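You operate a simulated robot arm through the tools that you are given. There is no shell and no other tool.

You are at the controls of a simulated robot arm. One attempt, no reset.

JOB
Top up the big pot between MIN and MAX, park the water spout.
Fine: swing the spout over the open pot and run water by the green valve handle; valve and hinged pot lid end closed, nothing spilt. Where these are worked on the way, their far stop is far enough and under half their travel is too little: hinged pot lid, water spout.

Only the result counts: the job must be done as asked and must still hold three seconds after the hand-in. Knocking over, shifting, dropping, spilling or breaking anything else fails it. A push-on lid holds only when it is set on centred and level and pressed home; a screw cap is set on level and turned clockwise until tight.

ROBOT AND FRAMES
A 6-joint arm with a two-finger gripper, fixed in place. Base frame: the origin is at the foot of the arm, x ahead of it, y to its left, z up; the work surface is at about z = 1.03. Lengths are in m, angles in rad, forces in N, time in s.
Its first joint turns from -2.897 to 2.897 rad. Payload 2.45 kg.
The TCP is the grasp point between the finger pads, 0.02 m short of the fingertips. In the tool frame z runs along the fingers and y along their closing line. Largest opening 0.14 m; the body of the gripper starts 0.168 m behind the TCP.
Orientation is that of the tool frame in the base frame, as [roll, pitch, yaw] about the fixed x, y, z axes, in that order (R = Rz(yaw) Ry(pitch) Rx(roll)). With the fingers straight down and closing along the base's y, the tool's x points along the base's -x, its y along +y and its z along -z.

CONTROLS
- The arm moves only by the tool send_rows. Its argument "rows" is a list of rows, each a list of 6 numbers: the shift along the base's x, y, z in mm, then the turn, a rotation vector about the base's x, y, z in rad. In form: [[tx, ty, tz, ax, ay, az], ...]. A call has 1 to 20 rows; each row is the pose to reach, as a shift and turn from the pose commanded when the call began. "fingers" is the finger opening in mm, from 0 to 140, set as the call begins (left out, the last holds). A row lasts 0.2 s, in which the tool goes at most 0.05 m and 0.15 rad; a call with a longer step from one row to the next is refused whole, and so is a gripper value outside its range. A pose out of reach is approached as far as the arm can. The call stops where the force on the tool passes 90 N (or 10 N more than at its start, if that is more) or the arm is blocked; 0.2 s more then pass. The fingers move at their own pace (about 0.045 m/s each) and stop on an object; they squeeze with about 33 N. The grip force told is the motor's: it shows also when the fingers shut on nothing. Time passes only in rows, and 0.2 s behind the last, so rows that repeat a pose let the fingers close. The reply holds the time, the measured pose of the TCP, the force on the tool along the base axes, the opening and the grip force, in the units named above and with some noise, with the torque about the TCP (base axes, N m) and any sound that the robot's microphone picked up.
- Cameras (640 x 400 px; columns grow to the right, rows downward): "scene" is fixed at [0.0483, -0.6508, 1.9126]; the picture's right is [0.43, -0.90, 0.00], its down [-0.57, -0.27, -0.77] and it looks along [0.70, 0.33, -0.63] (base axes); focal length 316 px, centre (320, 200). "wrist" rides on the gripper at [0.078, 0.011, -0.209] in the tool frame; the picture's right is [-0.14, 0.99, 0.00], its down [-0.92, -0.13, -0.37] and it looks along [-0.36, -0.05, 0.93] (tool axes); focal length 280 px, centre (320, 200). There is no depth. A picture from a camera that has moved, and an enlarged one, comes with that camera's place and axes in the base frame and with its lens.
- get_image(camera): a new picture of that camera. The clock stands still meanwhile.
- zoom(camera, box): a new picture of the part [left, top, right, bottom] of that camera's present view, enlarged. The clock stands still meanwhile.
- sign_off(): hands the job in; it is judged then, once.

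Nothing tells you positions but the pictures and the camera data. Unless the task says otherwise, let go and move clear before handing in.

The tools are called after ">>>" by a JSON object that holds its "op" and its "data". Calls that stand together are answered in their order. send_rows: Moves the arm, as the interface text tells. Its arguments: {"type":"object","properties":{"rows":{"type":"array","items":{"type":"array","items":{"type":"number"}}},"fingers":{"type":"number"}},"required":["rows"]} The other tools are called the same way: get_image (camera) takes a picture; zoom (camera, box) takes an enlarged picture of a part of a camera's view; sign_off () hands the job in.

At the start:

```text
t: 0.0
ee_pos: [0.632, -0.0556, 1.4337]
orientation: [-3.142, 0.002, -3.141]
wrist_force: [0.6, 0.0, -1.1]
ft_torque: [0.01, 0.0, 0.0]
width: 0.1401
finger_force: 0.2
```

scene: 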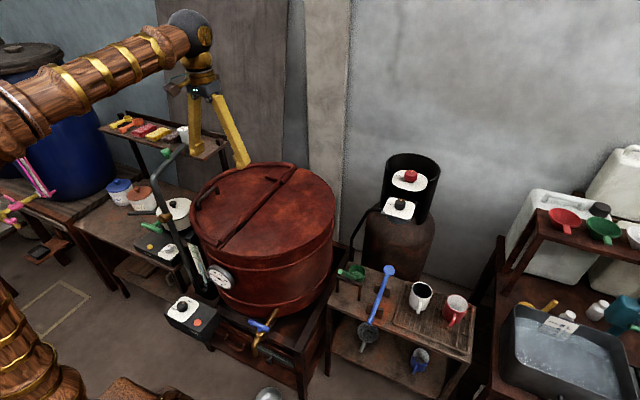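
wrist: 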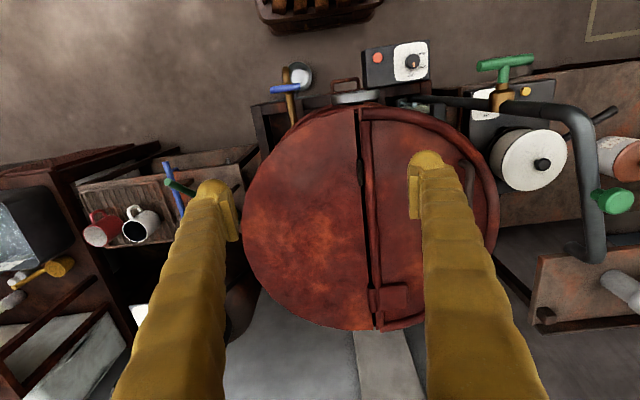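

I see a big red pot with a split lid (one half hinged), a dark swing spout on its left with green handles, and a dial/tap on the front. I'll look closer before moving.

>>> {"op": "zoom", "data": {"camera": "scene", "box": [120, 120, 360, 270]}}

>>> {"op": "zoom", "data": {"camera": "scene", "box": [100, 220, 340, 370]}}

>>> {"op": "zoom", "data": {"camera": "wrist", "box": [400, 30, 640, 280]}}

>>> {"op": "zoom", "data": {"camera": "wrist", "box": [230, 30, 520, 350]}}

```text
2.67 times, centred on (240, 195) of scene
camera zoom: at [0.0483, -0.6508, 1.9126], right [0.43, -0.9, 0.0], down [-0.57, -0.27, -0.77], along [0.7, 0.33, -0.63], focal length 843 px, centre (533, 213)
```

zoom: 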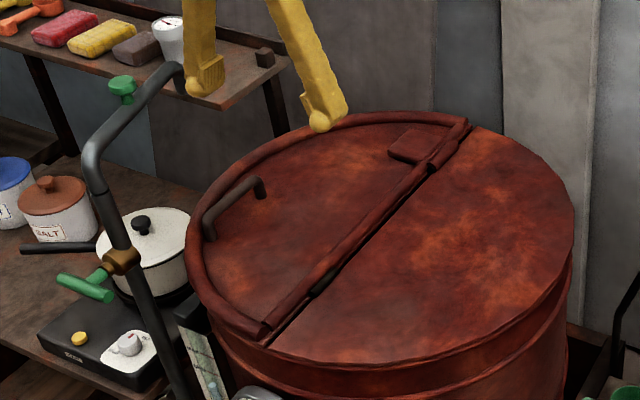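

```text
2.67 times, centred on (220, 295) of scene
camera zoom: at [0.0483, -0.6508, 1.9126], right [0.43, -0.9, 0.0], down [-0.57, -0.27, -0.77], along [0.7, 0.33, -0.63], focal length 843 px, centre (587, -53)
```

zoom: 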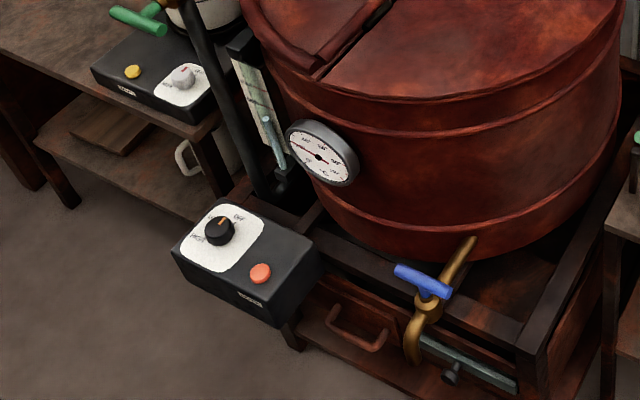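

```text
1.60 times, centred on (520, 155) of wrist
camera zoom: at [0.5561, -0.0451, 1.6409], right [0.14, 0.99, 0.0], down [0.92, -0.13, 0.37], along [0.37, -0.05, -0.93], focal length 449 px, centre (0, 272)
```

zoom: 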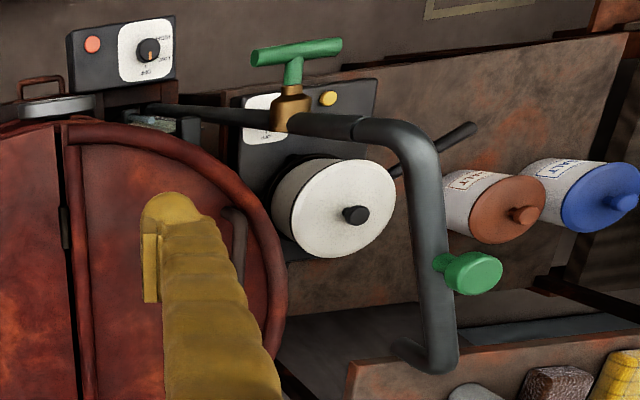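

```text
1.25 times, centred on (375, 190) of wrist
camera zoom: at [0.5561, -0.0451, 1.6409], right [0.14, 0.99, 0.0], down [0.92, -0.13, 0.37], along [0.37, -0.05, -0.93], focal length 350 px, centre (251, 212)
```

zoom: 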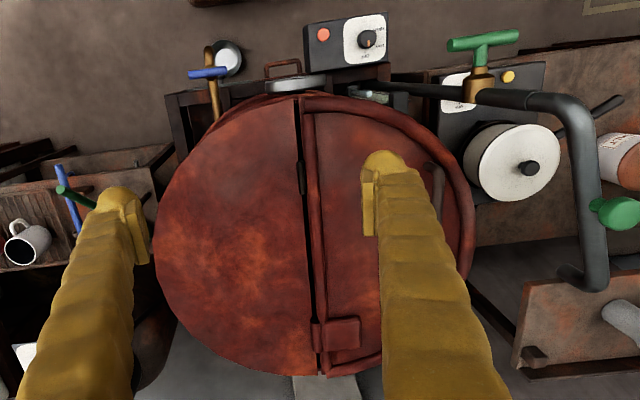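

The spout post is at the front left of the pot (around x 0.62, y 0.29), its arm reaching away at z ≈ 1.25 with a green knob on it. The green T handle is on the post, and the left half of the lid is hinged along the seam. I'll take close-ups of the gauge, valve and knob.

>>> {"op": "zoom", "data": {"camera": "scene", "box": [180, 225, 244, 305]}}

>>> {"op": "zoom", "data": {"camera": "scene", "box": [130, 130, 226, 240]}}

>>> {"op": "zoom", "data": {"camera": "scene", "box": [185, 150, 315, 255]}}

>>> {"op": "zoom", "data": {"camera": "wrist", "box": [380, 60, 540, 160]}}

```text
5.00 times, centred on (212, 265) of scene
camera zoom: at [0.0483, -0.6508, 1.9126], right [0.43, -0.9, 0.0], down [-0.57, -0.27, -0.77], along [0.7, 0.33, -0.63], focal length 1580 px, centre (860, -125)
```

zoom: 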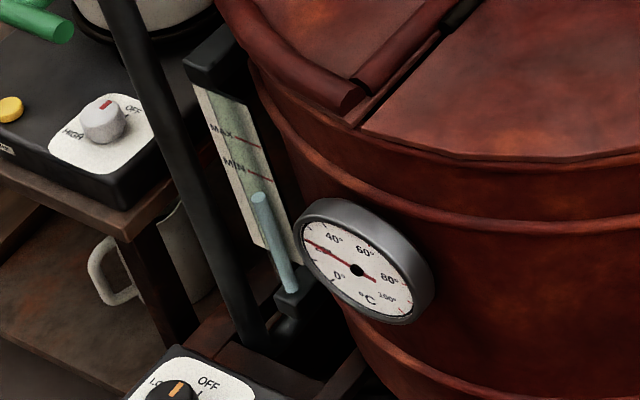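

```text
3.64 times, centred on (178, 185) of scene
camera zoom: at [0.0483, -0.6508, 1.9126], right [0.43, -0.9, 0.0], down [-0.57, -0.27, -0.77], along [0.7, 0.33, -0.63], focal length 1149 px, centre (836, 254)
```

zoom: 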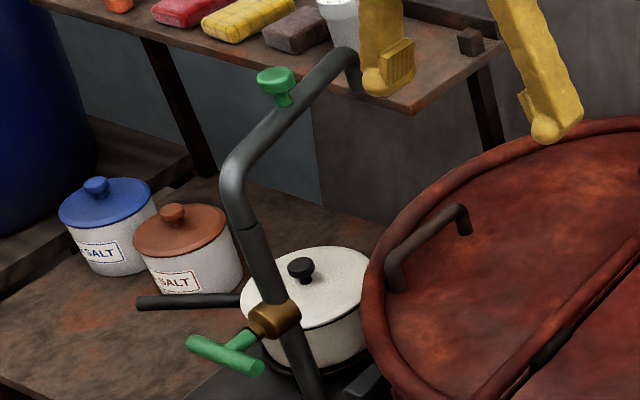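

```text
3.81 times, centred on (250, 202) of scene
camera zoom: at [0.0483, -0.6508, 1.9126], right [0.43, -0.9, 0.0], down [-0.57, -0.27, -0.77], along [0.7, 0.33, -0.63], focal length 1204 px, centre (587, 190)
```

zoom: 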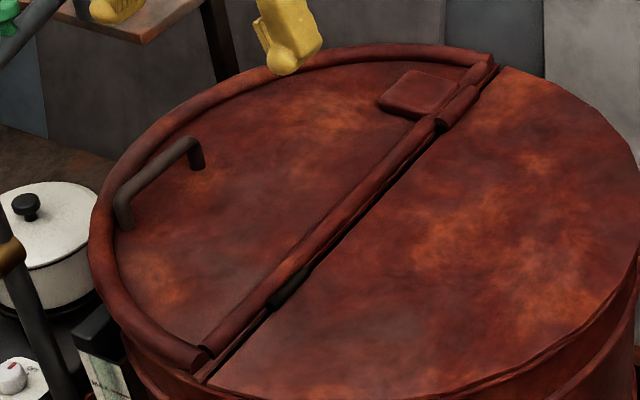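

```text
4.00 times, centred on (460, 110) of wrist
camera zoom: at [0.5561, -0.0451, 1.6409], right [0.14, 0.99, 0.0], down [0.92, -0.13, 0.37], along [0.37, -0.05, -0.93], focal length 1122 px, centre (-240, 560)
```

zoom: 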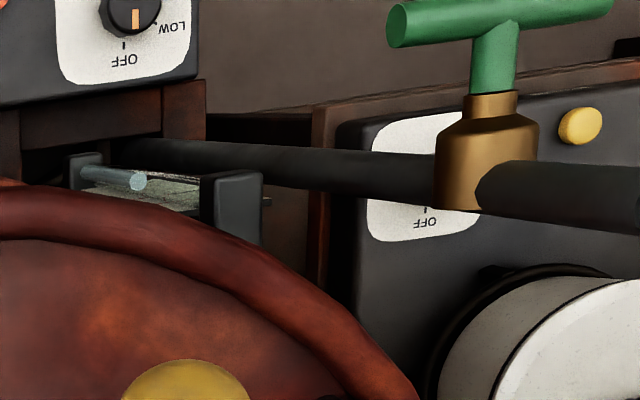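

Gauge is readable: level is now just under MIN. The lid's bar handle runs along x at about (0.79, 0.226, 1.09). I'll move toward it, tilted slightly away from the spout, and look again.

>>> {"op": "send_rows", "data": {"rows": [[25, 40, -20, 0.05, 0, 0], [50, 80, -40, 0.1, 0, 0], [75, 120, -60, 0.15, 0, 0], [100, 160, -85, 0.2, 0, 0], [125, 200, -110, 0.25, 0, 0], [150, 225, -130, 0.3, 0, 0], [150, 225, -130, 0.3, 0, 0]], "fingers": 60}}

>>> {"op": "get_image", "data": {"camera": "wrist"}}

>>> {"op": "get_image", "data": {"camera": "scene"}}

```text
refused: row 1 steps farther than a row can; nothing moved
```

```text
taken
camera wrist: at [0.5561, -0.0451, 1.6409], right [0.14, 0.99, 0.0], down [0.92, -0.13, 0.37], along [0.37, -0.05, -0.93], focal length 280 px, centre (320, 200)
```

wrist: 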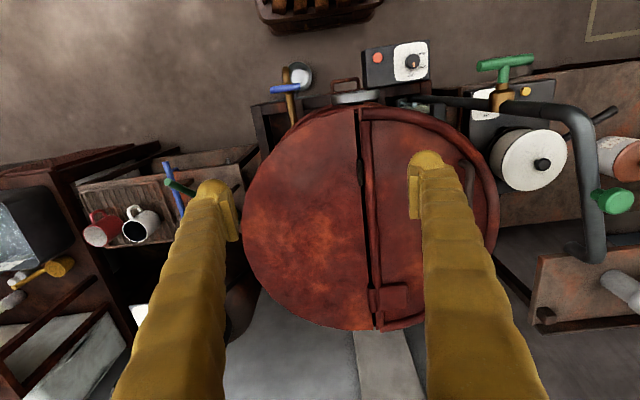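

```text
taken
```

scene: 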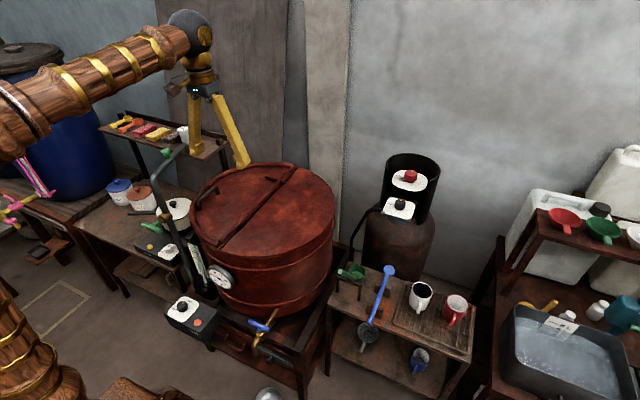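

The step was a hair too long; nothing has changed in view. I'll send it again with smaller steps.

>>> {"op": "send_rows", "data": {"rows": [[20, 30, -17, 0.04, 0, 0], [40, 60, -34, 0.08, 0, 0], [60, 90, -51, 0.12, 0, 0], [80, 120, -68, 0.16, 0, 0], [100, 150, -85, 0.2, 0, 0], [120, 180, -102, 0.24, 0, 0], [135, 205, -120, 0.28, 0, 0], [150, 225, -130, 0.3, 0, 0], [150, 225, -130, 0.3, 0, 0]], "fingers": 60}}

>>> {"op": "get_image", "data": {"camera": "wrist"}}

>>> {"op": "get_image", "data": {"camera": "scene"}}

```text
t: 2.0
ee_pos: [0.7851, 0.1664, 1.3025]
orientation: [2.84, 0.0, -3.141]
wrist_force: [-0.2, -0.4, 0.0]
ft_torque: [-0.03, 0.04, 0.02]
width: 0.0601
finger_force: 0.0
```

```text
taken
camera wrist: at [0.7067, 0.1171, 1.5048], right [0.14, 0.95, 0.29], down [0.92, -0.23, 0.32], along [0.37, 0.23, -0.9], focal length 280 px, centre (320, 200)
```

wrist: 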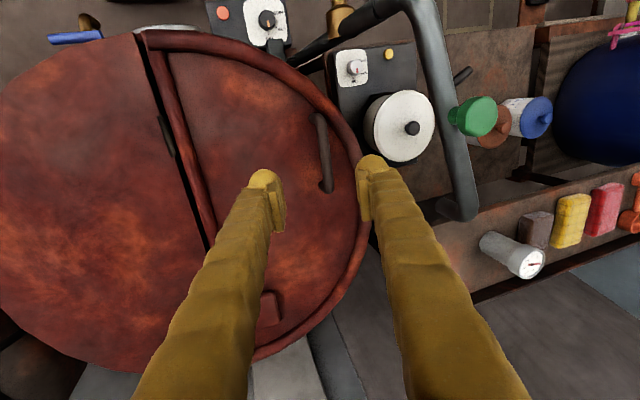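

```text
taken
```

scene: 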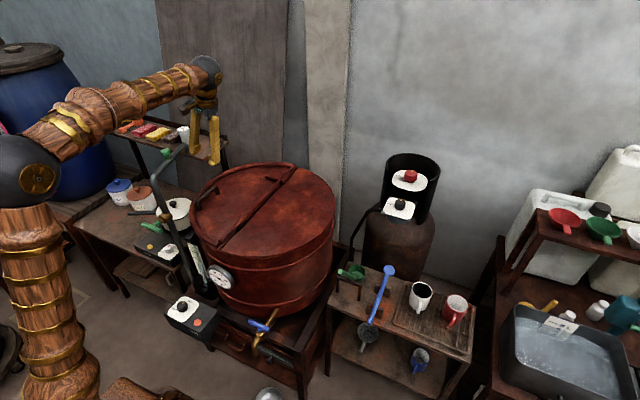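

The handle bar runs along x near y ≈ 0.237, z ≈ 1.08–1.09. I'll approach to about 9 cm above it along the tilted axis and check again.

>>> {"op": "send_rows", "data": {"rows": [[4, 12, -38, 0, 0, 0], [8, 24, -76, 0, 0, 0], [11, 36, -110, 0, 0, 0], [14, 44, -133, 0, 0, 0], [14, 44, -133, 0, 0, 0]], "fingers": 50}}

>>> {"op": "get_image", "data": {"camera": "wrist"}}

>>> {"op": "zoom", "data": {"camera": "scene", "box": [150, 120, 270, 220]}}

```text
t: 3.2
ee_pos: [0.7974, 0.2106, 1.1689]
orientation: [2.841, 0.002, -3.141]
wrist_force: [0.3, 0.9, -0.2]
ft_torque: [0.0, 0.02, 0.04]
width: 0.0503
finger_force: 0.1
```

```text
taken
camera wrist: at [0.7209, 0.1603, 1.3717], right [0.14, 0.95, 0.29], down [0.92, -0.23, 0.32], along [0.37, 0.23, -0.9], focal length 280 px, centre (320, 200)
```

wrist: 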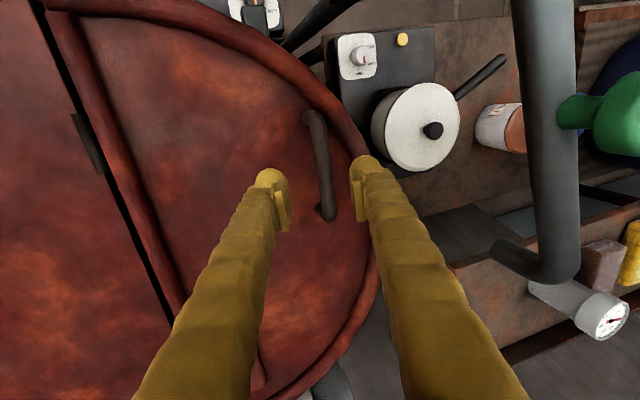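

```text
4.00 times, centred on (210, 170) of scene
camera zoom: at [0.0483, -0.6508, 1.9126], right [0.43, -0.9, 0.0], down [-0.57, -0.27, -0.77], along [0.7, 0.33, -0.63], focal length 1264 px, centre (760, 320)
```

zoom: 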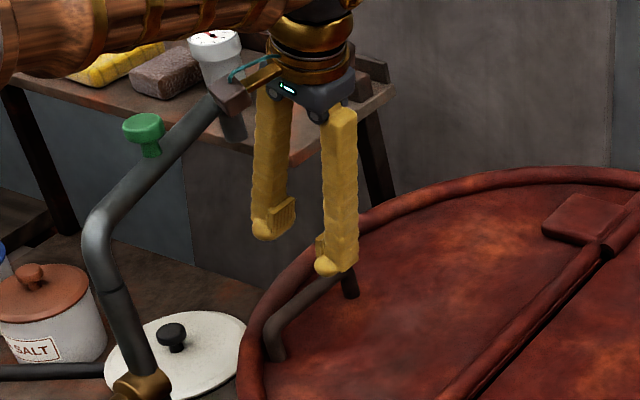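

The bar sits centred between the fingers at roughly (0.80, 0.241, 1.085). I'll descend onto it and close.

>>> {"op": "send_rows", "data": {"rows": [[1, 10, -30, 0, 0, 0], [2, 20, -58, 0, 0, 0], [2, 25, -70, 0, 0, 0], [2, 28, -78, 0, 0, 0], [2, 28, -78, 0, 0, 0]]}}

>>> {"op": "get_image", "data": {"camera": "wrist"}}

>>> {"op": "zoom", "data": {"camera": "scene", "box": [180, 150, 260, 220]}}

```text
t: 4.4
ee_pos: [0.799, 0.2404, 1.0904]
orientation: [2.842, 0.001, 3.141]
wrist_force: [0.2, -0.1, 0.4]
ft_torque: [0.0, 0.0, -0.03]
width: 0.0496
finger_force: 0.1
```

```text
taken
camera wrist: at [0.7216, 0.1903, 1.2942], right [0.14, 0.95, 0.29], down [0.92, -0.23, 0.32], along [0.37, 0.23, -0.9], focal length 280 px, centre (320, 200)
```

wrist: 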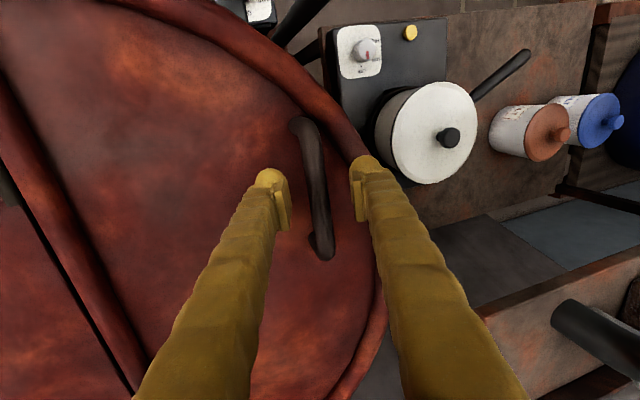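

```text
5.71 times, centred on (220, 185) of scene
camera zoom: at [0.0483, -0.6508, 1.9126], right [0.43, -0.9, 0.0], down [-0.57, -0.27, -0.77], along [0.7, 0.33, -0.63], focal length 1806 px, centre (891, 286)
```

zoom: 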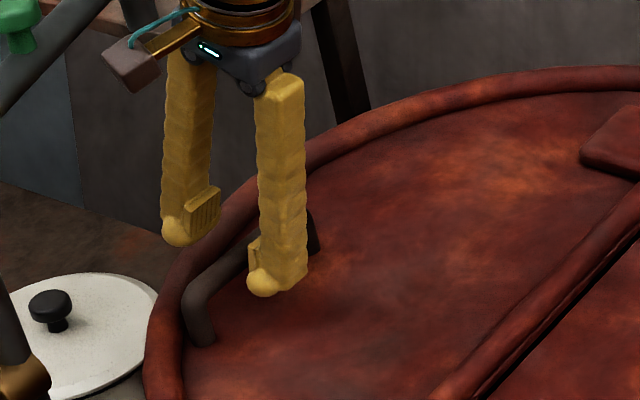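

The bar is about 1 cm deeper than the grasp point and a few mm toward −y. I'll lower a little more and close the fingers.

>>> {"op": "send_rows", "data": {"rows": [[0, -3, -5, 0, 0, 0], [0, -3, -9, 0, 0, 0]]}}

>>> {"op": "send_rows", "data": {"rows": [[0, 0, 0, 0, 0, 0], [0, 0, 0, 0, 0, 0], [0, 0, 0, 0, 0, 0], [0, 0, 0, 0, 0, 0]], "fingers": 5}}

>>> {"op": "get_image", "data": {"camera": "wrist"}}

>>> {"op": "zoom", "data": {"camera": "scene", "box": [180, 150, 260, 220]}}

```text
t: 5.0
ee_pos: [0.7987, 0.2378, 1.0825]
orientation: [2.843, 0.0, 3.141]
wrist_force: [0.1, -0.2, 0.4]
ft_torque: [-0.01, -0.02, 0.03]
width: 0.0498
finger_force: 0.1
```

```text
t: 6.0
ee_pos: [0.7982, 0.2389, 1.0825]
orientation: [2.842, 0.002, -3.141]
wrist_force: [1.0, 25.0, 1.3]
ft_torque: [0.19, 0.02, -0.3]
width: 0.0217
finger_force: 12.1
```

```text
taken
camera wrist: at [0.7215, 0.1878, 1.2851], right [0.14, 0.95, 0.29], down [0.92, -0.23, 0.32], along [0.37, 0.23, -0.9], focal length 280 px, centre (320, 200)
```

wrist: 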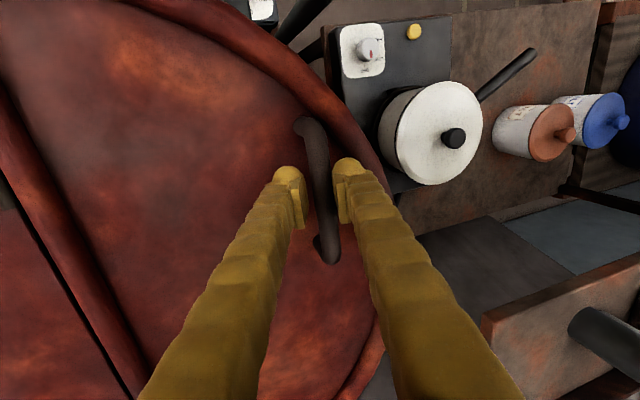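

```text
5.71 times, centred on (220, 185) of scene
camera zoom: at [0.0483, -0.6508, 1.9126], right [0.43, -0.9, 0.0], down [-0.57, -0.27, -0.77], along [0.7, 0.33, -0.63], focal length 1806 px, centre (891, 286)
```

zoom: 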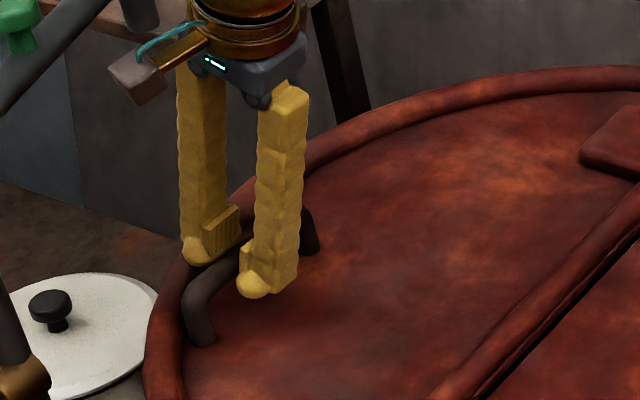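

The +y finger touches the bar first (25 N sideways). I'll shift the hand a few mm toward +y while it closes fully.

>>> {"op": "send_rows", "data": {"rows": [[0, 2, 0, 0, 0, 0], [0, 3, 0.5, 0, 0, 0], [0, 3, 0.5, 0, 0, 0], [0, 3, 0.5, 0, 0, 0]], "fingers": 0}}

```text
t: 7.0
ee_pos: [0.7991, 0.24, 1.0832]
orientation: [2.843, -0.001, 3.142]
wrist_force: [-24.8, 22.2, 14.0]
ft_torque: [0.38, 0.71, -0.72]
width: 0.0159
finger_force: 41.7
```

The bar is gripped (16 mm thick). I'll begin swinging the lid up about the seam hinge (y ≈ 0.027, z ≈ 1.045), in a first short stage.

>>> {"op": "send_rows", "data": {"rows": [[0, -2, 10.5, 0.035, 0, 0], [0, -4.9, 21.1, 0.07, 0, 0], [0, -8.2, 31.5, 0.105, 0, 0], [0, -11.8, 41.6, 0.14, 0, 0], [0, -16, 51.5, 0.175, 0, 0], [0, -20.7, 61.2, 0.21, 0, 0]]}}

>>> {"op": "get_image", "data": {"camera": "scene"}}

>>> {"op": "get_image", "data": {"camera": "wrist"}}

```text
t: 8.4
ee_pos: [0.8, 0.2189, 1.1437]
orientation: [2.634, 0.002, 3.141]
wrist_force: [-19.7, -0.3, -4.6]
ft_torque: [-0.06, 0.26, -0.69]
width: 0.0157
finger_force: 41.4
```

```text
taken
```

scene: 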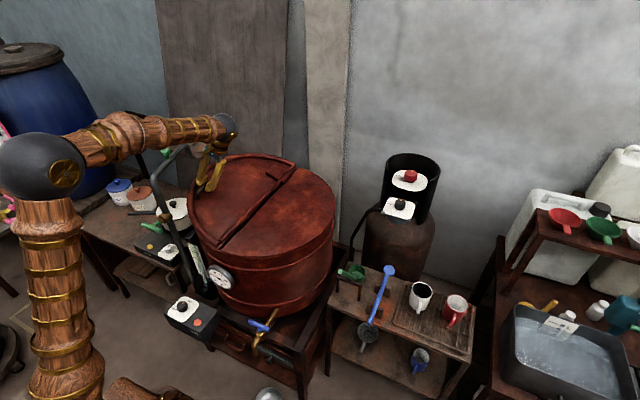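

```text
taken
camera wrist: at [0.7219, 0.1273, 1.3316], right [0.14, 0.86, 0.48], down [0.92, -0.29, 0.26], along [0.37, 0.41, -0.84], focal length 280 px, centre (320, 200)
```

wrist: 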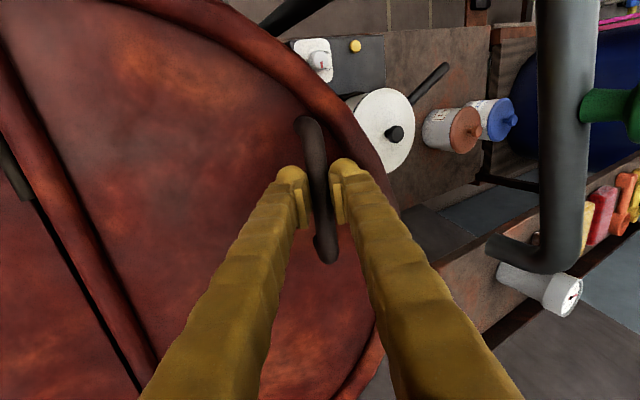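

The lid follows with almost no load. I'll carry on round the arc.

>>> {"op": "send_rows", "data": {"rows": [[0, -10.9, 18.7, 0.07, 0, 0], [0, -23.6, 36.2, 0.14, 0, 0], [0, -38, 52.5, 0.21, 0, 0], [0, -53.9, 67.1, 0.28, 0, 0], [0, -71.2, 80.1, 0.35, 0, 0], [0, -89.7, 91.2, 0.42, 0, 0], [0, -109.2, 100.5, 0.49, 0, 0], [0, -129.6, 107.8, 0.56, 0, 0]]}}

>>> {"op": "get_image", "data": {"camera": "scene"}}

>>> {"op": "get_image", "data": {"camera": "wrist"}}

```text
t: 10.2
ee_pos: [0.7987, 0.09, 1.2535]
orientation: [2.07, 0.003, 3.141]
wrist_force: [-0.9, 6.5, 10.8]
ft_torque: [0.12, 0.71, -0.6]
width: 0.0143
finger_force: 40.8
```

```text
taken
```

scene: 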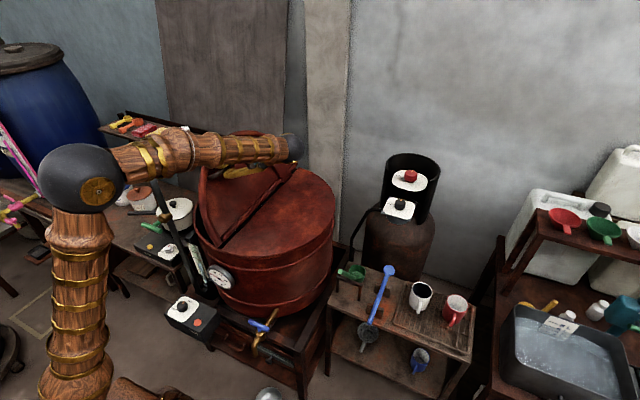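

```text
taken
camera wrist: at [0.7221, -0.0879, 1.3624], right [0.14, 0.47, 0.87], down [0.92, -0.39, 0.07], along [0.37, 0.79, -0.49], focal length 280 px, centre (320, 200)
```

wrist: 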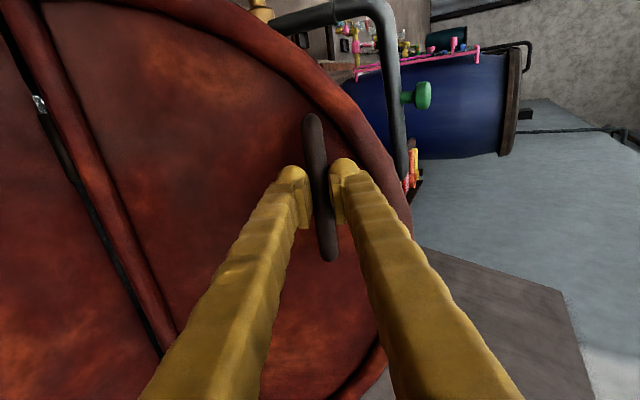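

Lid is at about 63°, still light. I'll go on to roughly 86° and check.

>>> {"op": "send_rows", "data": {"rows": [[0, -20.9, 5.3, 0.07, 0, 0], [0, -42.3, 8.4, 0.14, 0, 0], [0, -63.9, 9.4, 0.21, 0, 0], [0, -85.5, 8.2, 0.28, 0, 0]]}}

>>> {"op": "get_image", "data": {"camera": "scene"}}

>>> {"op": "get_image", "data": {"camera": "wrist"}}

```text
t: 11.1
ee_pos: [0.7985, 0.022, 1.2657]
orientation: [1.848, 0.008, 3.141]
wrist_force: [-2.0, -0.1, 10.8]
ft_torque: [0.21, 0.88, -0.04]
width: 0.0132
finger_force: 40.1
stopped in row 4: the force on the tool passed its limit at 93 N (the readings are from after the stop); the commanded pose is now the measured one
```

```text
taken
```

scene: 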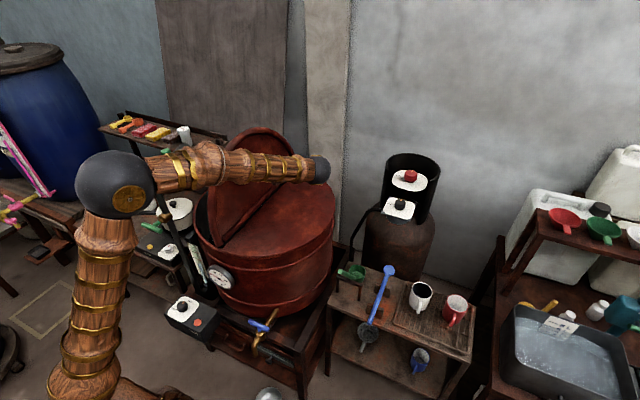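

```text
taken
camera wrist: at [0.7203, -0.1748, 1.3322], right [0.13, 0.27, 0.95], down [0.92, -0.39, -0.02], along [0.37, 0.88, -0.3], focal length 280 px, centre (320, 200)
```

wrist: 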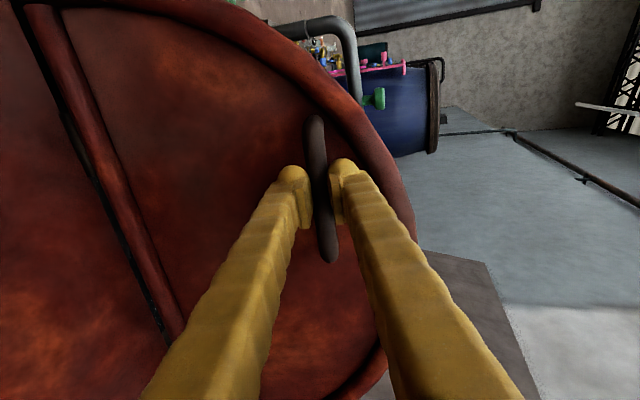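

The lid stopped near 82° with a high force reading, now relaxed. I'll test gently whether it goes further or this is its stop.

>>> {"op": "send_rows", "data": {"rows": [[0, -3, -0.5, 0.01, 0, 0], [0, -6, -1, 0.02, 0, 0], [0, -9, -1.5, 0.03, 0, 0], [0, -12, -2, 0.04, 0, 0]]}}

```text
t: 12.1
ee_pos: [0.7989, 0.0107, 1.2649]
orientation: [1.806, 0.008, 3.139]
wrist_force: [5.7, 0.4, 65.0]
ft_torque: [0.93, 0.91, -0.14]
width: 0.013
finger_force: 40.4
```

It still moves freely in y; the 65 N is me pressing down off the true arc. I'll raise slightly and continue.

>>> {"op": "send_rows", "data": {"rows": [[0, -2, 3, 0.01, 0, 0], [0, -5, 5, 0.02, 0, 0], [0, -8, 6, 0.03, 0, 0]]}}

```text
t: 12.9
ee_pos: [0.7995, 0.0026, 1.2666]
orientation: [1.78, 0.003, 3.139]
wrist_force: [0.1, -0.6, 0.4]
ft_torque: [-0.07, -0.02, -0.04]
width: 0.0001
finger_force: 29.5
```

The fingers slipped off the bar. I'll look at where the lid is.

>>> {"op": "get_image", "data": {"camera": "scene"}}

>>> {"op": "get_image", "data": {"camera": "wrist"}}

>>> {"op": "zoom", "data": {"camera": "scene", "box": [180, 110, 340, 250]}}

```text
taken
```

scene: 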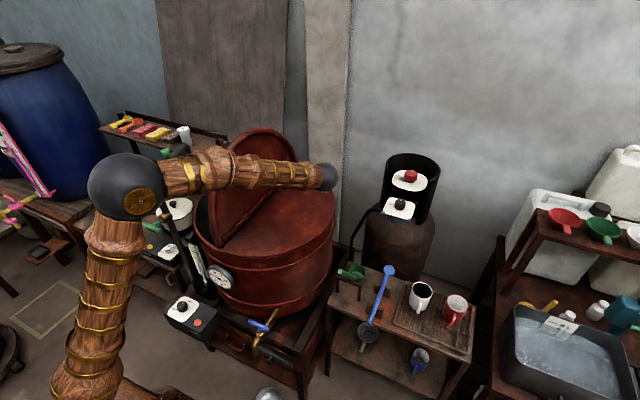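

```text
taken
camera wrist: at [0.7206, -0.1988, 1.3208], right [0.13, 0.2, 0.97], down [0.92, -0.39, -0.04], along [0.37, 0.9, -0.24], focal length 280 px, centre (320, 200)
```

wrist: 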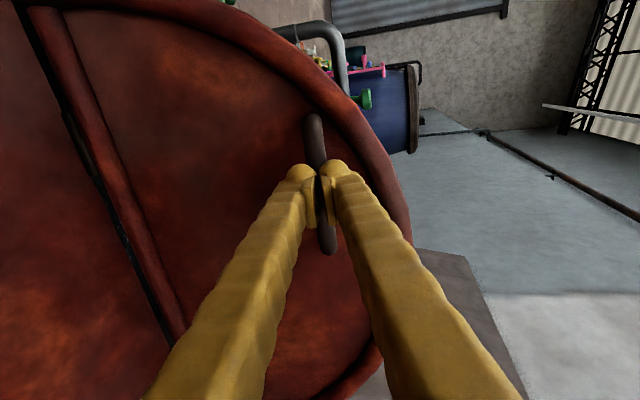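

```text
2.86 times, centred on (260, 180) of scene
camera zoom: at [0.0483, -0.6508, 1.9126], right [0.43, -0.9, 0.0], down [-0.57, -0.27, -0.77], along [0.7, 0.33, -0.63], focal length 903 px, centre (491, 257)
```

zoom: 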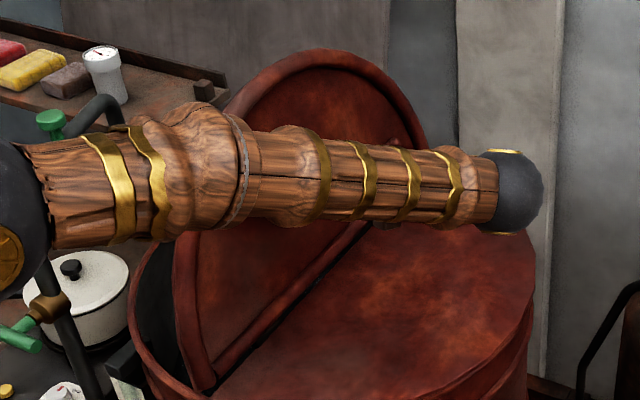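

The fingers slid off the bar toward −y, and the lid is standing at about 79°. I'll back off slightly and see whether it stays by itself.

>>> {"op": "send_rows", "data": {"rows": [[0, -15, 2, 0, 0, 0], [0, -15, 2, 0, 0, 0], [0, -15, 2, 0, 0, 0], [0, -15, 2, 0, 0, 0], [0, -15, 2, 0, 0, 0]], "fingers": 50}}

>>> {"op": "get_image", "data": {"camera": "wrist"}}

```text
t: 14.1
ee_pos: [0.7986, -0.0108, 1.2684]
orientation: [1.778, 0.006, 3.141]
wrist_force: [-0.8, -0.4, -0.6]
ft_torque: [0.02, -0.01, 0.03]
width: 0.0496
finger_force: 0.1
```

```text
taken
camera wrist: at [0.7211, -0.2129, 1.3228], right [0.13, 0.2, 0.97], down [0.92, -0.39, -0.04], along [0.37, 0.9, -0.24], focal length 280 px, centre (320, 200)
```

wrist: 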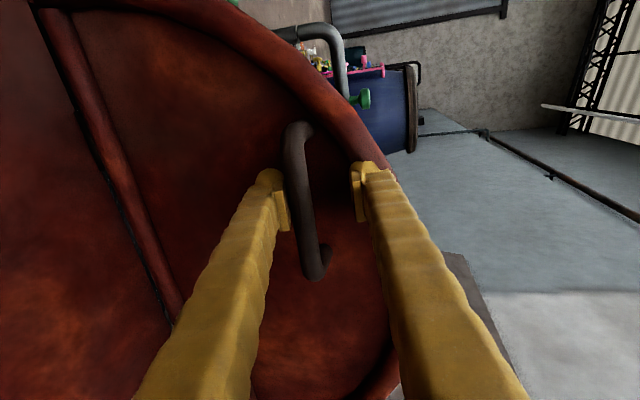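

The lid is falling open further on its own toward its stop (bar now at y ≈ −0.02). I'll draw the hand back with fingers open and look.

>>> {"op": "send_rows", "data": {"rows": [[0, -40, 10, 0, 0, 0], [0, -80, 20, 0, 0, 0], [0, -110, 30, 0, 0, 0]], "fingers": 60}}

>>> {"op": "get_image", "data": {"camera": "wrist"}}

>>> {"op": "get_image", "data": {"camera": "scene"}}

```text
t: 14.9
ee_pos: [0.7987, -0.12, 1.3004]
orientation: [1.777, 0.004, 3.138]
wrist_force: [0.1, -0.3, -0.2]
ft_torque: [-0.03, -0.02, 0.0]
width: 0.0602
finger_force: 0.0
```

```text
taken
camera wrist: at [0.7204, -0.3219, 1.3539], right [0.13, 0.2, 0.97], down [0.92, -0.39, -0.04], along [0.37, 0.9, -0.24], focal length 280 px, centre (320, 200)
```

wrist: 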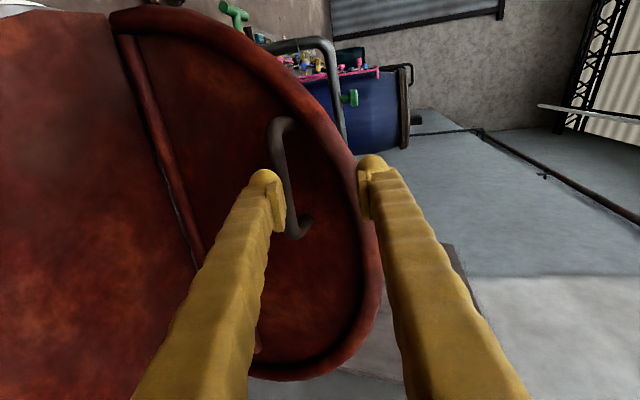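

```text
taken
```

scene: 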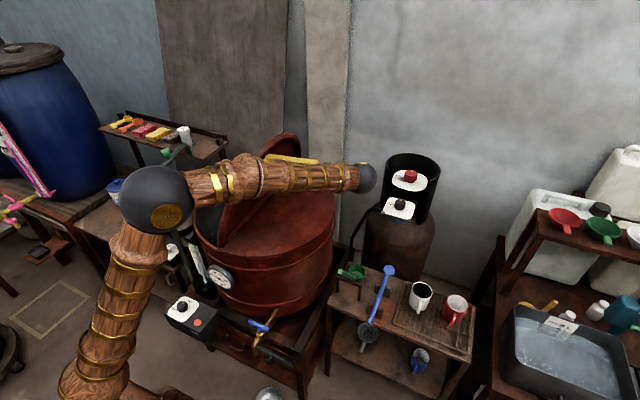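

The lid has passed vertical (about 106°) and is leaning back on its own. I'll lift away, turn the hand back to pointing down and check where the lid settled.

>>> {"op": "send_rows", "data": {"rows": [[-15, -3, 20, -0.13, 0, 0], [-30, -6, 40, -0.26, 0, 0], [-45, -9, 60, -0.39, 0, 0], [-60, -12, 80, -0.52, 0, 0], [-75, -15, 100, -0.65, 0, 0], [-90, -18, 120, -0.78, 0, 0], [-105, -21, 140, -0.91, 0, 0], [-120, -24, 160, -1.04, 0, 0], [-135, -27, 180, -1.17, 0, 0], [-150, -30, 200, -1.3, 0, 0], [-150, -30, 200, -1.36, 0, 0]]}}

>>> {"op": "get_image", "data": {"camera": "wrist"}}

>>> {"op": "get_image", "data": {"camera": "scene"}}

```text
t: 17.3
ee_pos: [0.6477, -0.1531, 1.5006]
orientation: [3.139, 0.003, -3.135]
wrist_force: [-0.2, 0.5, 0.0]
ft_torque: [-0.03, 0.04, 0.01]
width: 0.0603
finger_force: 0.1
```

```text
taken
camera wrist: at [0.5704, -0.1416, 1.7097], right [0.13, 0.99, 0.0], down [0.92, -0.12, 0.37], along [0.37, -0.05, -0.93], focal length 280 px, centre (320, 200)
```

wrist: 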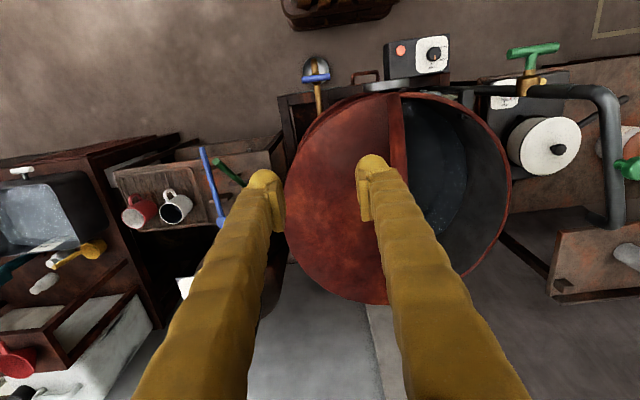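

```text
taken
```

scene: 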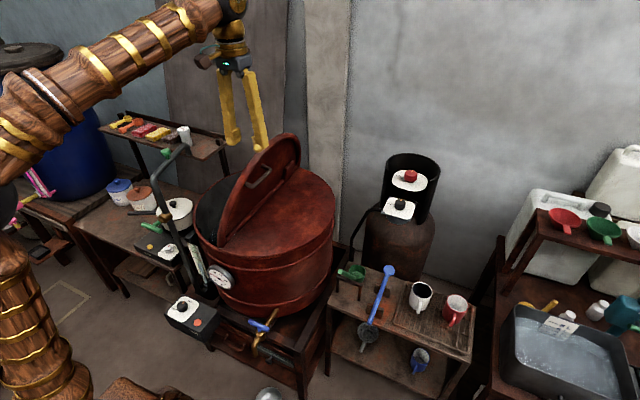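

The lid rests open at about 106° and the left half of the pot is clear. Next I'll hover over the spout's green knob near (0.75, 0.336, 1.28).

>>> {"op": "send_rows", "data": {"rows": [[10, 48, 0, 0, 0, 0], [20, 96, 0, 0, 0, 0], [30, 144, 0, 0, 0, 0], [40, 192, 0, 0, 0, 0], [50, 240, -5, 0, 0, 0], [60, 287, -10, 0, 0, 0], [70, 334, -20, 0, 0, 0], [80, 380, -30, 0, 0, 0], [88, 425, -45, 0, 0, 0], [95, 465, -65, 0, 0, 0], [98, 480, -80, 0, 0, 0], [98, 480, -80, 0, 0, 0]], "fingers": 80}}

>>> {"op": "get_image", "data": {"camera": "wrist"}}

>>> {"op": "zoom", "data": {"camera": "scene", "box": [120, 90, 280, 230]}}

```text
t: 19.9
ee_pos: [0.7479, 0.3292, 1.4213]
orientation: [3.139, 0.004, -3.136]
wrist_force: [-0.1, -0.4, 0.3]
ft_torque: [0.0, -0.01, 0.02]
width: 0.0796
finger_force: 0.0
```

```text
taken
camera wrist: at [0.6694, 0.3395, 1.6295], right [0.13, 0.99, 0.0], down [0.92, -0.12, 0.37], along [0.37, -0.05, -0.93], focal length 280 px, centre (320, 200)
```

wrist: 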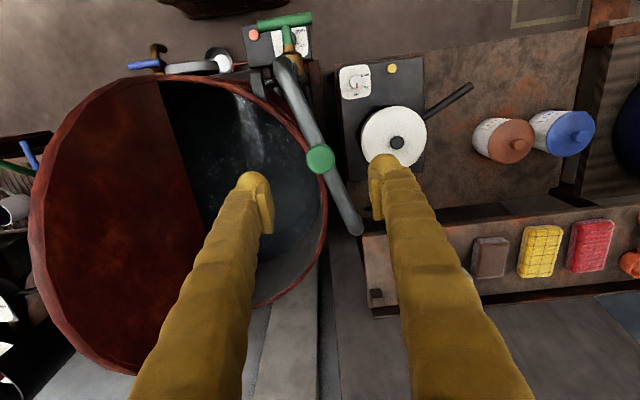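

```text
2.86 times, centred on (200, 160) of scene
camera zoom: at [0.0483, -0.6508, 1.9126], right [0.43, -0.9, 0.0], down [-0.57, -0.27, -0.77], along [0.7, 0.33, -0.63], focal length 903 px, centre (663, 314)
```

zoom: 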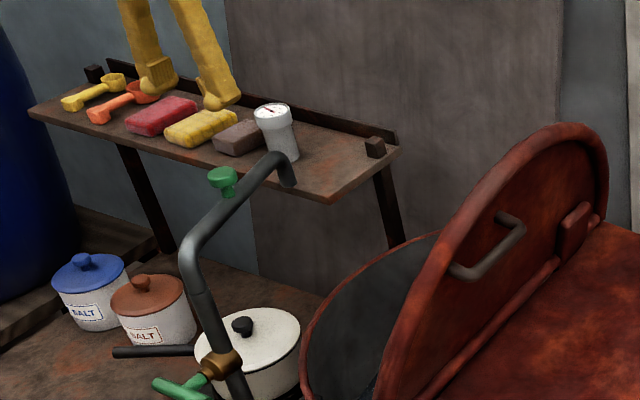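

The knob is at about (0.752, 0.334, 1.285), arm pointing ~15° left of +x. I'll turn the fingers to straddle it and descend.

>>> {"op": "send_rows", "data": {"rows": [[1, 2, -30, 0, 0, 0.09], [3, 4, -60, 0, 0, 0.18], [4, 5, -90, 0, 0, 0.27], [4, 5, -110, 0, 0, 0.27], [4, 5, -110, 0, 0, 0.27]], "fingers": 80}}

>>> {"op": "get_image", "data": {"camera": "wrist"}}

>>> {"op": "zoom", "data": {"camera": "scene", "box": [130, 110, 210, 190]}}

```text
t: 21.1
ee_pos: [0.7524, 0.3335, 1.3095]
orientation: [3.138, 0.003, -2.866]
wrist_force: [0.3, -0.3, 0.0]
ft_torque: [-0.02, 0.04, 0.01]
width: 0.0797
finger_force: 0.0
```

```text
taken
camera wrist: at [0.6739, 0.322, 1.5177], right [-0.14, 0.99, 0.0], down [0.92, 0.13, 0.37], along [0.37, 0.05, -0.93], focal length 280 px, centre (320, 200)
```

wrist: 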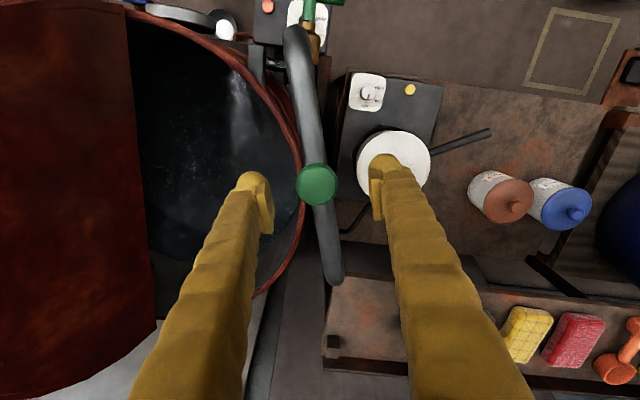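

```text
5.00 times, centred on (170, 150) of scene
camera zoom: at [0.0483, -0.6508, 1.9126], right [0.43, -0.9, 0.0], down [-0.57, -0.27, -0.77], along [0.7, 0.33, -0.63], focal length 1580 px, centre (1070, 450)
```

zoom: 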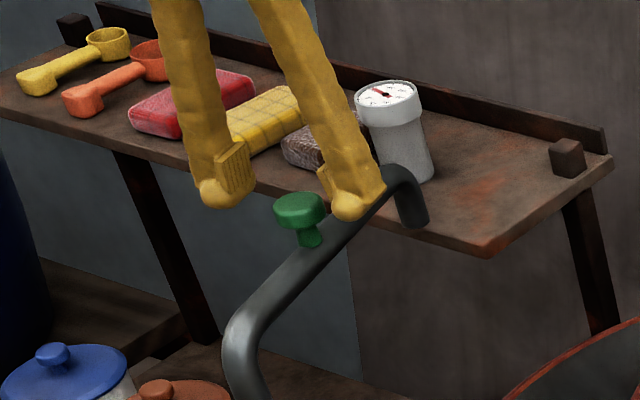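

Knob is centred between the fingers. I'll lower 24 mm and close gently on it.

>>> {"op": "send_rows", "data": {"rows": [[-1, -2, -12, 0, 0, 0], [-1, -2, -23, 0, 0, 0], [-1, -2, -23, 0, 0, 0]]}}

>>> {"op": "send_rows", "data": {"rows": [[0, 0, 0, 0, 0, 0], [0, 0, 0, 0, 0, 0], [0, 0, 0, 0, 0, 0], [0, 0, 0, 0, 0, 0]], "fingers": 42}}

>>> {"op": "zoom", "data": {"camera": "scene", "box": [130, 110, 210, 190]}}

>>> {"op": "get_image", "data": {"camera": "wrist"}}

```text
t: 21.9
ee_pos: [0.7501, 0.3304, 1.286]
orientation: [3.137, 0.002, -2.866]
wrist_force: [0.0, 0.4, -0.6]
ft_torque: [-0.04, -0.04, -0.01]
width: 0.0801
finger_force: 0.1
```

```text
t: 22.9
ee_pos: [0.7496, 0.3301, 1.2855]
orientation: [3.138, 0.002, -2.865]
wrist_force: [0.2, -0.3, 0.9]
ft_torque: [0.02, -0.01, 0.01]
width: 0.0418
finger_force: 0.1
```

```text
5.00 times, centred on (170, 150) of scene
camera zoom: at [0.0483, -0.6508, 1.9126], right [0.43, -0.9, 0.0], down [-0.57, -0.27, -0.77], along [0.7, 0.33, -0.63], focal length 1580 px, centre (1070, 450)
```

zoom: 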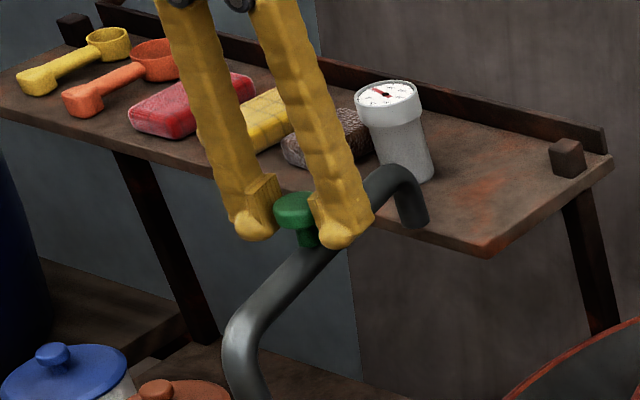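

```text
taken
camera wrist: at [0.6718, 0.3189, 1.4952], right [-0.14, 0.99, 0.0], down [0.92, 0.13, 0.37], along [0.37, 0.05, -0.93], focal length 280 px, centre (320, 200)
```

wrist: 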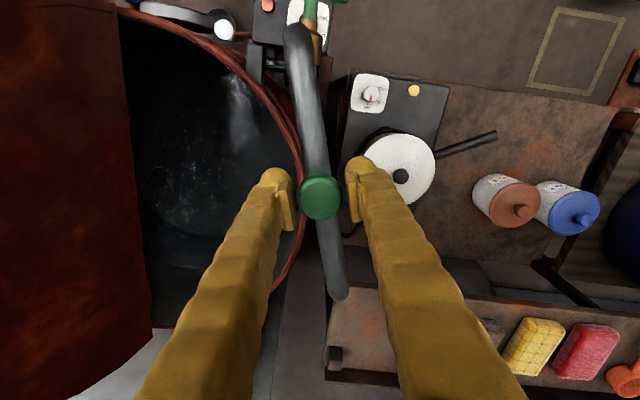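

The knob is loosely caged between the fingers. I'll swing the spout inward over the pot along its arc about the post, first half.

>>> {"op": "send_rows", "data": {"rows": [[2.8, -12, 0, 0, 0, -0.1], [4.4, -24.3, 0, 0, 0, -0.2], [4.8, -36.7, 0, 0, 0, -0.3], [3.9, -49.1, 0, 0, 0, -0.4], [1.8, -61.3, 0, 0, 0, -0.5]]}}

>>> {"op": "get_image", "data": {"camera": "wrist"}}

>>> {"op": "zoom", "data": {"camera": "scene", "box": [130, 110, 290, 250]}}

```text
t: 24.1
ee_pos: [0.7512, 0.2682, 1.2878]
orientation: [3.138, 0.004, 2.914]
wrist_force: [-0.5, 0.3, -0.2]
ft_torque: [0.0, -0.02, 0.02]
width: 0.0419
finger_force: 0.0
```

```text
taken
camera wrist: at [0.6777, 0.297, 1.4957], right [0.36, 0.93, 0.0], down [0.87, -0.33, 0.37], along [0.35, -0.13, -0.93], focal length 280 px, centre (320, 200)
```

wrist: 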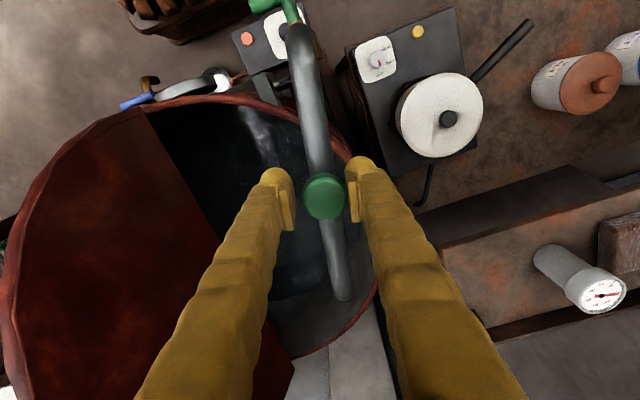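

```text
2.86 times, centred on (210, 180) of scene
camera zoom: at [0.0483, -0.6508, 1.9126], right [0.43, -0.9, 0.0], down [-0.57, -0.27, -0.77], along [0.7, 0.33, -0.63], focal length 903 px, centre (634, 257)
```

zoom: 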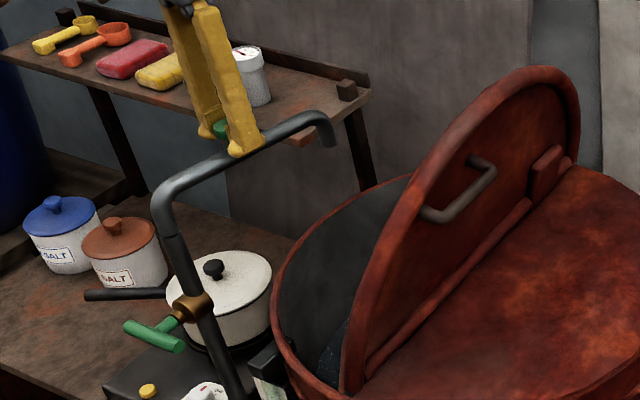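

The spout follows smoothly. I'll continue inward over the opening, watching for its stop.

>>> {"op": "send_rows", "data": {"rows": [[-3.4, -11.9, 0, 0, 0, -0.1], [-7.9, -23.5, 0, 0, 0, -0.2], [-13.5, -34.5, 0, 0, 0, -0.3], [-20.2, -44.9, 0, 0, 0, -0.4], [-28, -54.7, 0, 0, 0, -0.5]]}}

>>> {"op": "get_image", "data": {"camera": "wrist"}}

>>> {"op": "zoom", "data": {"camera": "scene", "box": [130, 110, 290, 250]}}

```text
t: 25.3
ee_pos: [0.7241, 0.2132, 1.2876]
orientation: [3.139, 0.005, 2.415]
wrist_force: [1.7, -1.1, -4.0]
ft_torque: [-0.09, 0.05, -0.03]
width: 0.0428
finger_force: 0.2
```

```text
taken
camera wrist: at [0.6723, 0.2753, 1.4965], right [0.76, 0.65, 0.0], down [0.6, -0.71, 0.37], along [0.24, -0.28, -0.93], focal length 280 px, centre (320, 200)
```

wrist: 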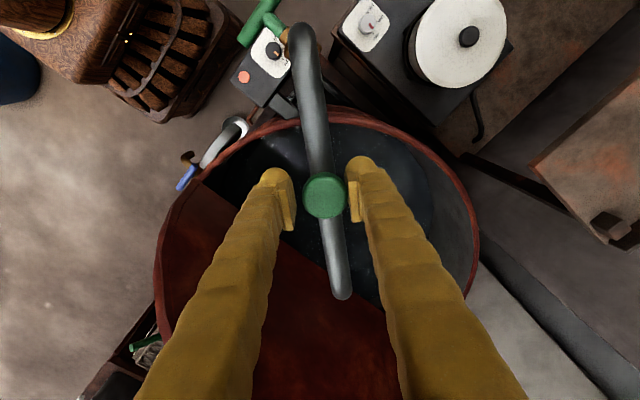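

```text
2.86 times, centred on (210, 180) of scene
camera zoom: at [0.0483, -0.6508, 1.9126], right [0.43, -0.9, 0.0], down [-0.57, -0.27, -0.77], along [0.7, 0.33, -0.63], focal length 903 px, centre (634, 257)
```

zoom: 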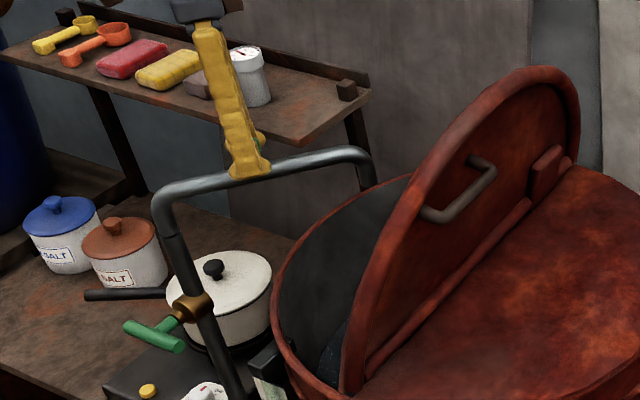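

The spout tip is now over the open half near (0.83, 0.13), about 57° of swing. I'll go a bit further for margin or until it meets its stop.

>>> {"op": "send_rows", "data": {"rows": [[-4.2, -4.5, 0, 0, 0, -0.05], [-8.6, -8.9, 0, 0, 0, -0.1], [-13.2, -13, 0, 0, 0, -0.15], [-18, -16.8, 0, 0, 0, -0.2]]}}

>>> {"op": "get_image", "data": {"camera": "wrist"}}

>>> {"op": "zoom", "data": {"camera": "scene", "box": [130, 110, 290, 250]}}

```text
t: 26.3
ee_pos: [0.7047, 0.196, 1.2874]
orientation: [3.139, 0.002, 2.218]
wrist_force: [2.6, 2.5, 1.7]
ft_torque: [0.01, 0.0, 0.02]
width: 0.0442
finger_force: 1.2
```

```text
taken
camera wrist: at [0.6669, 0.2672, 1.4962], right [0.87, 0.49, 0.0], down [0.45, -0.81, 0.37], along [0.18, -0.32, -0.93], focal length 280 px, centre (320, 200)
```

wrist: 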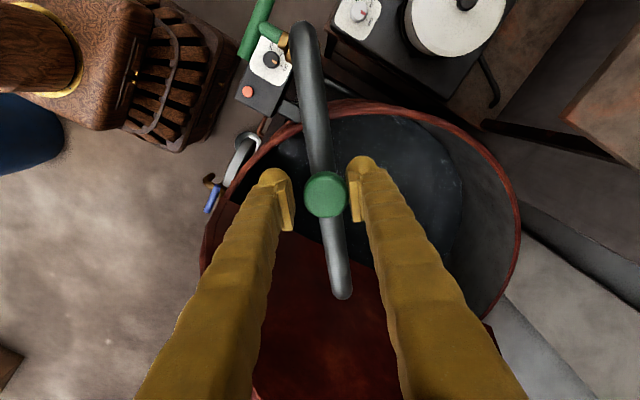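

```text
2.86 times, centred on (210, 180) of scene
camera zoom: at [0.0483, -0.6508, 1.9126], right [0.43, -0.9, 0.0], down [-0.57, -0.27, -0.77], along [0.7, 0.33, -0.63], focal length 903 px, centre (634, 257)
```

zoom: 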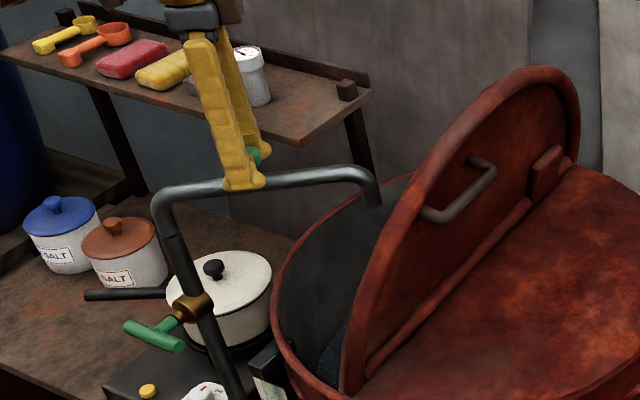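

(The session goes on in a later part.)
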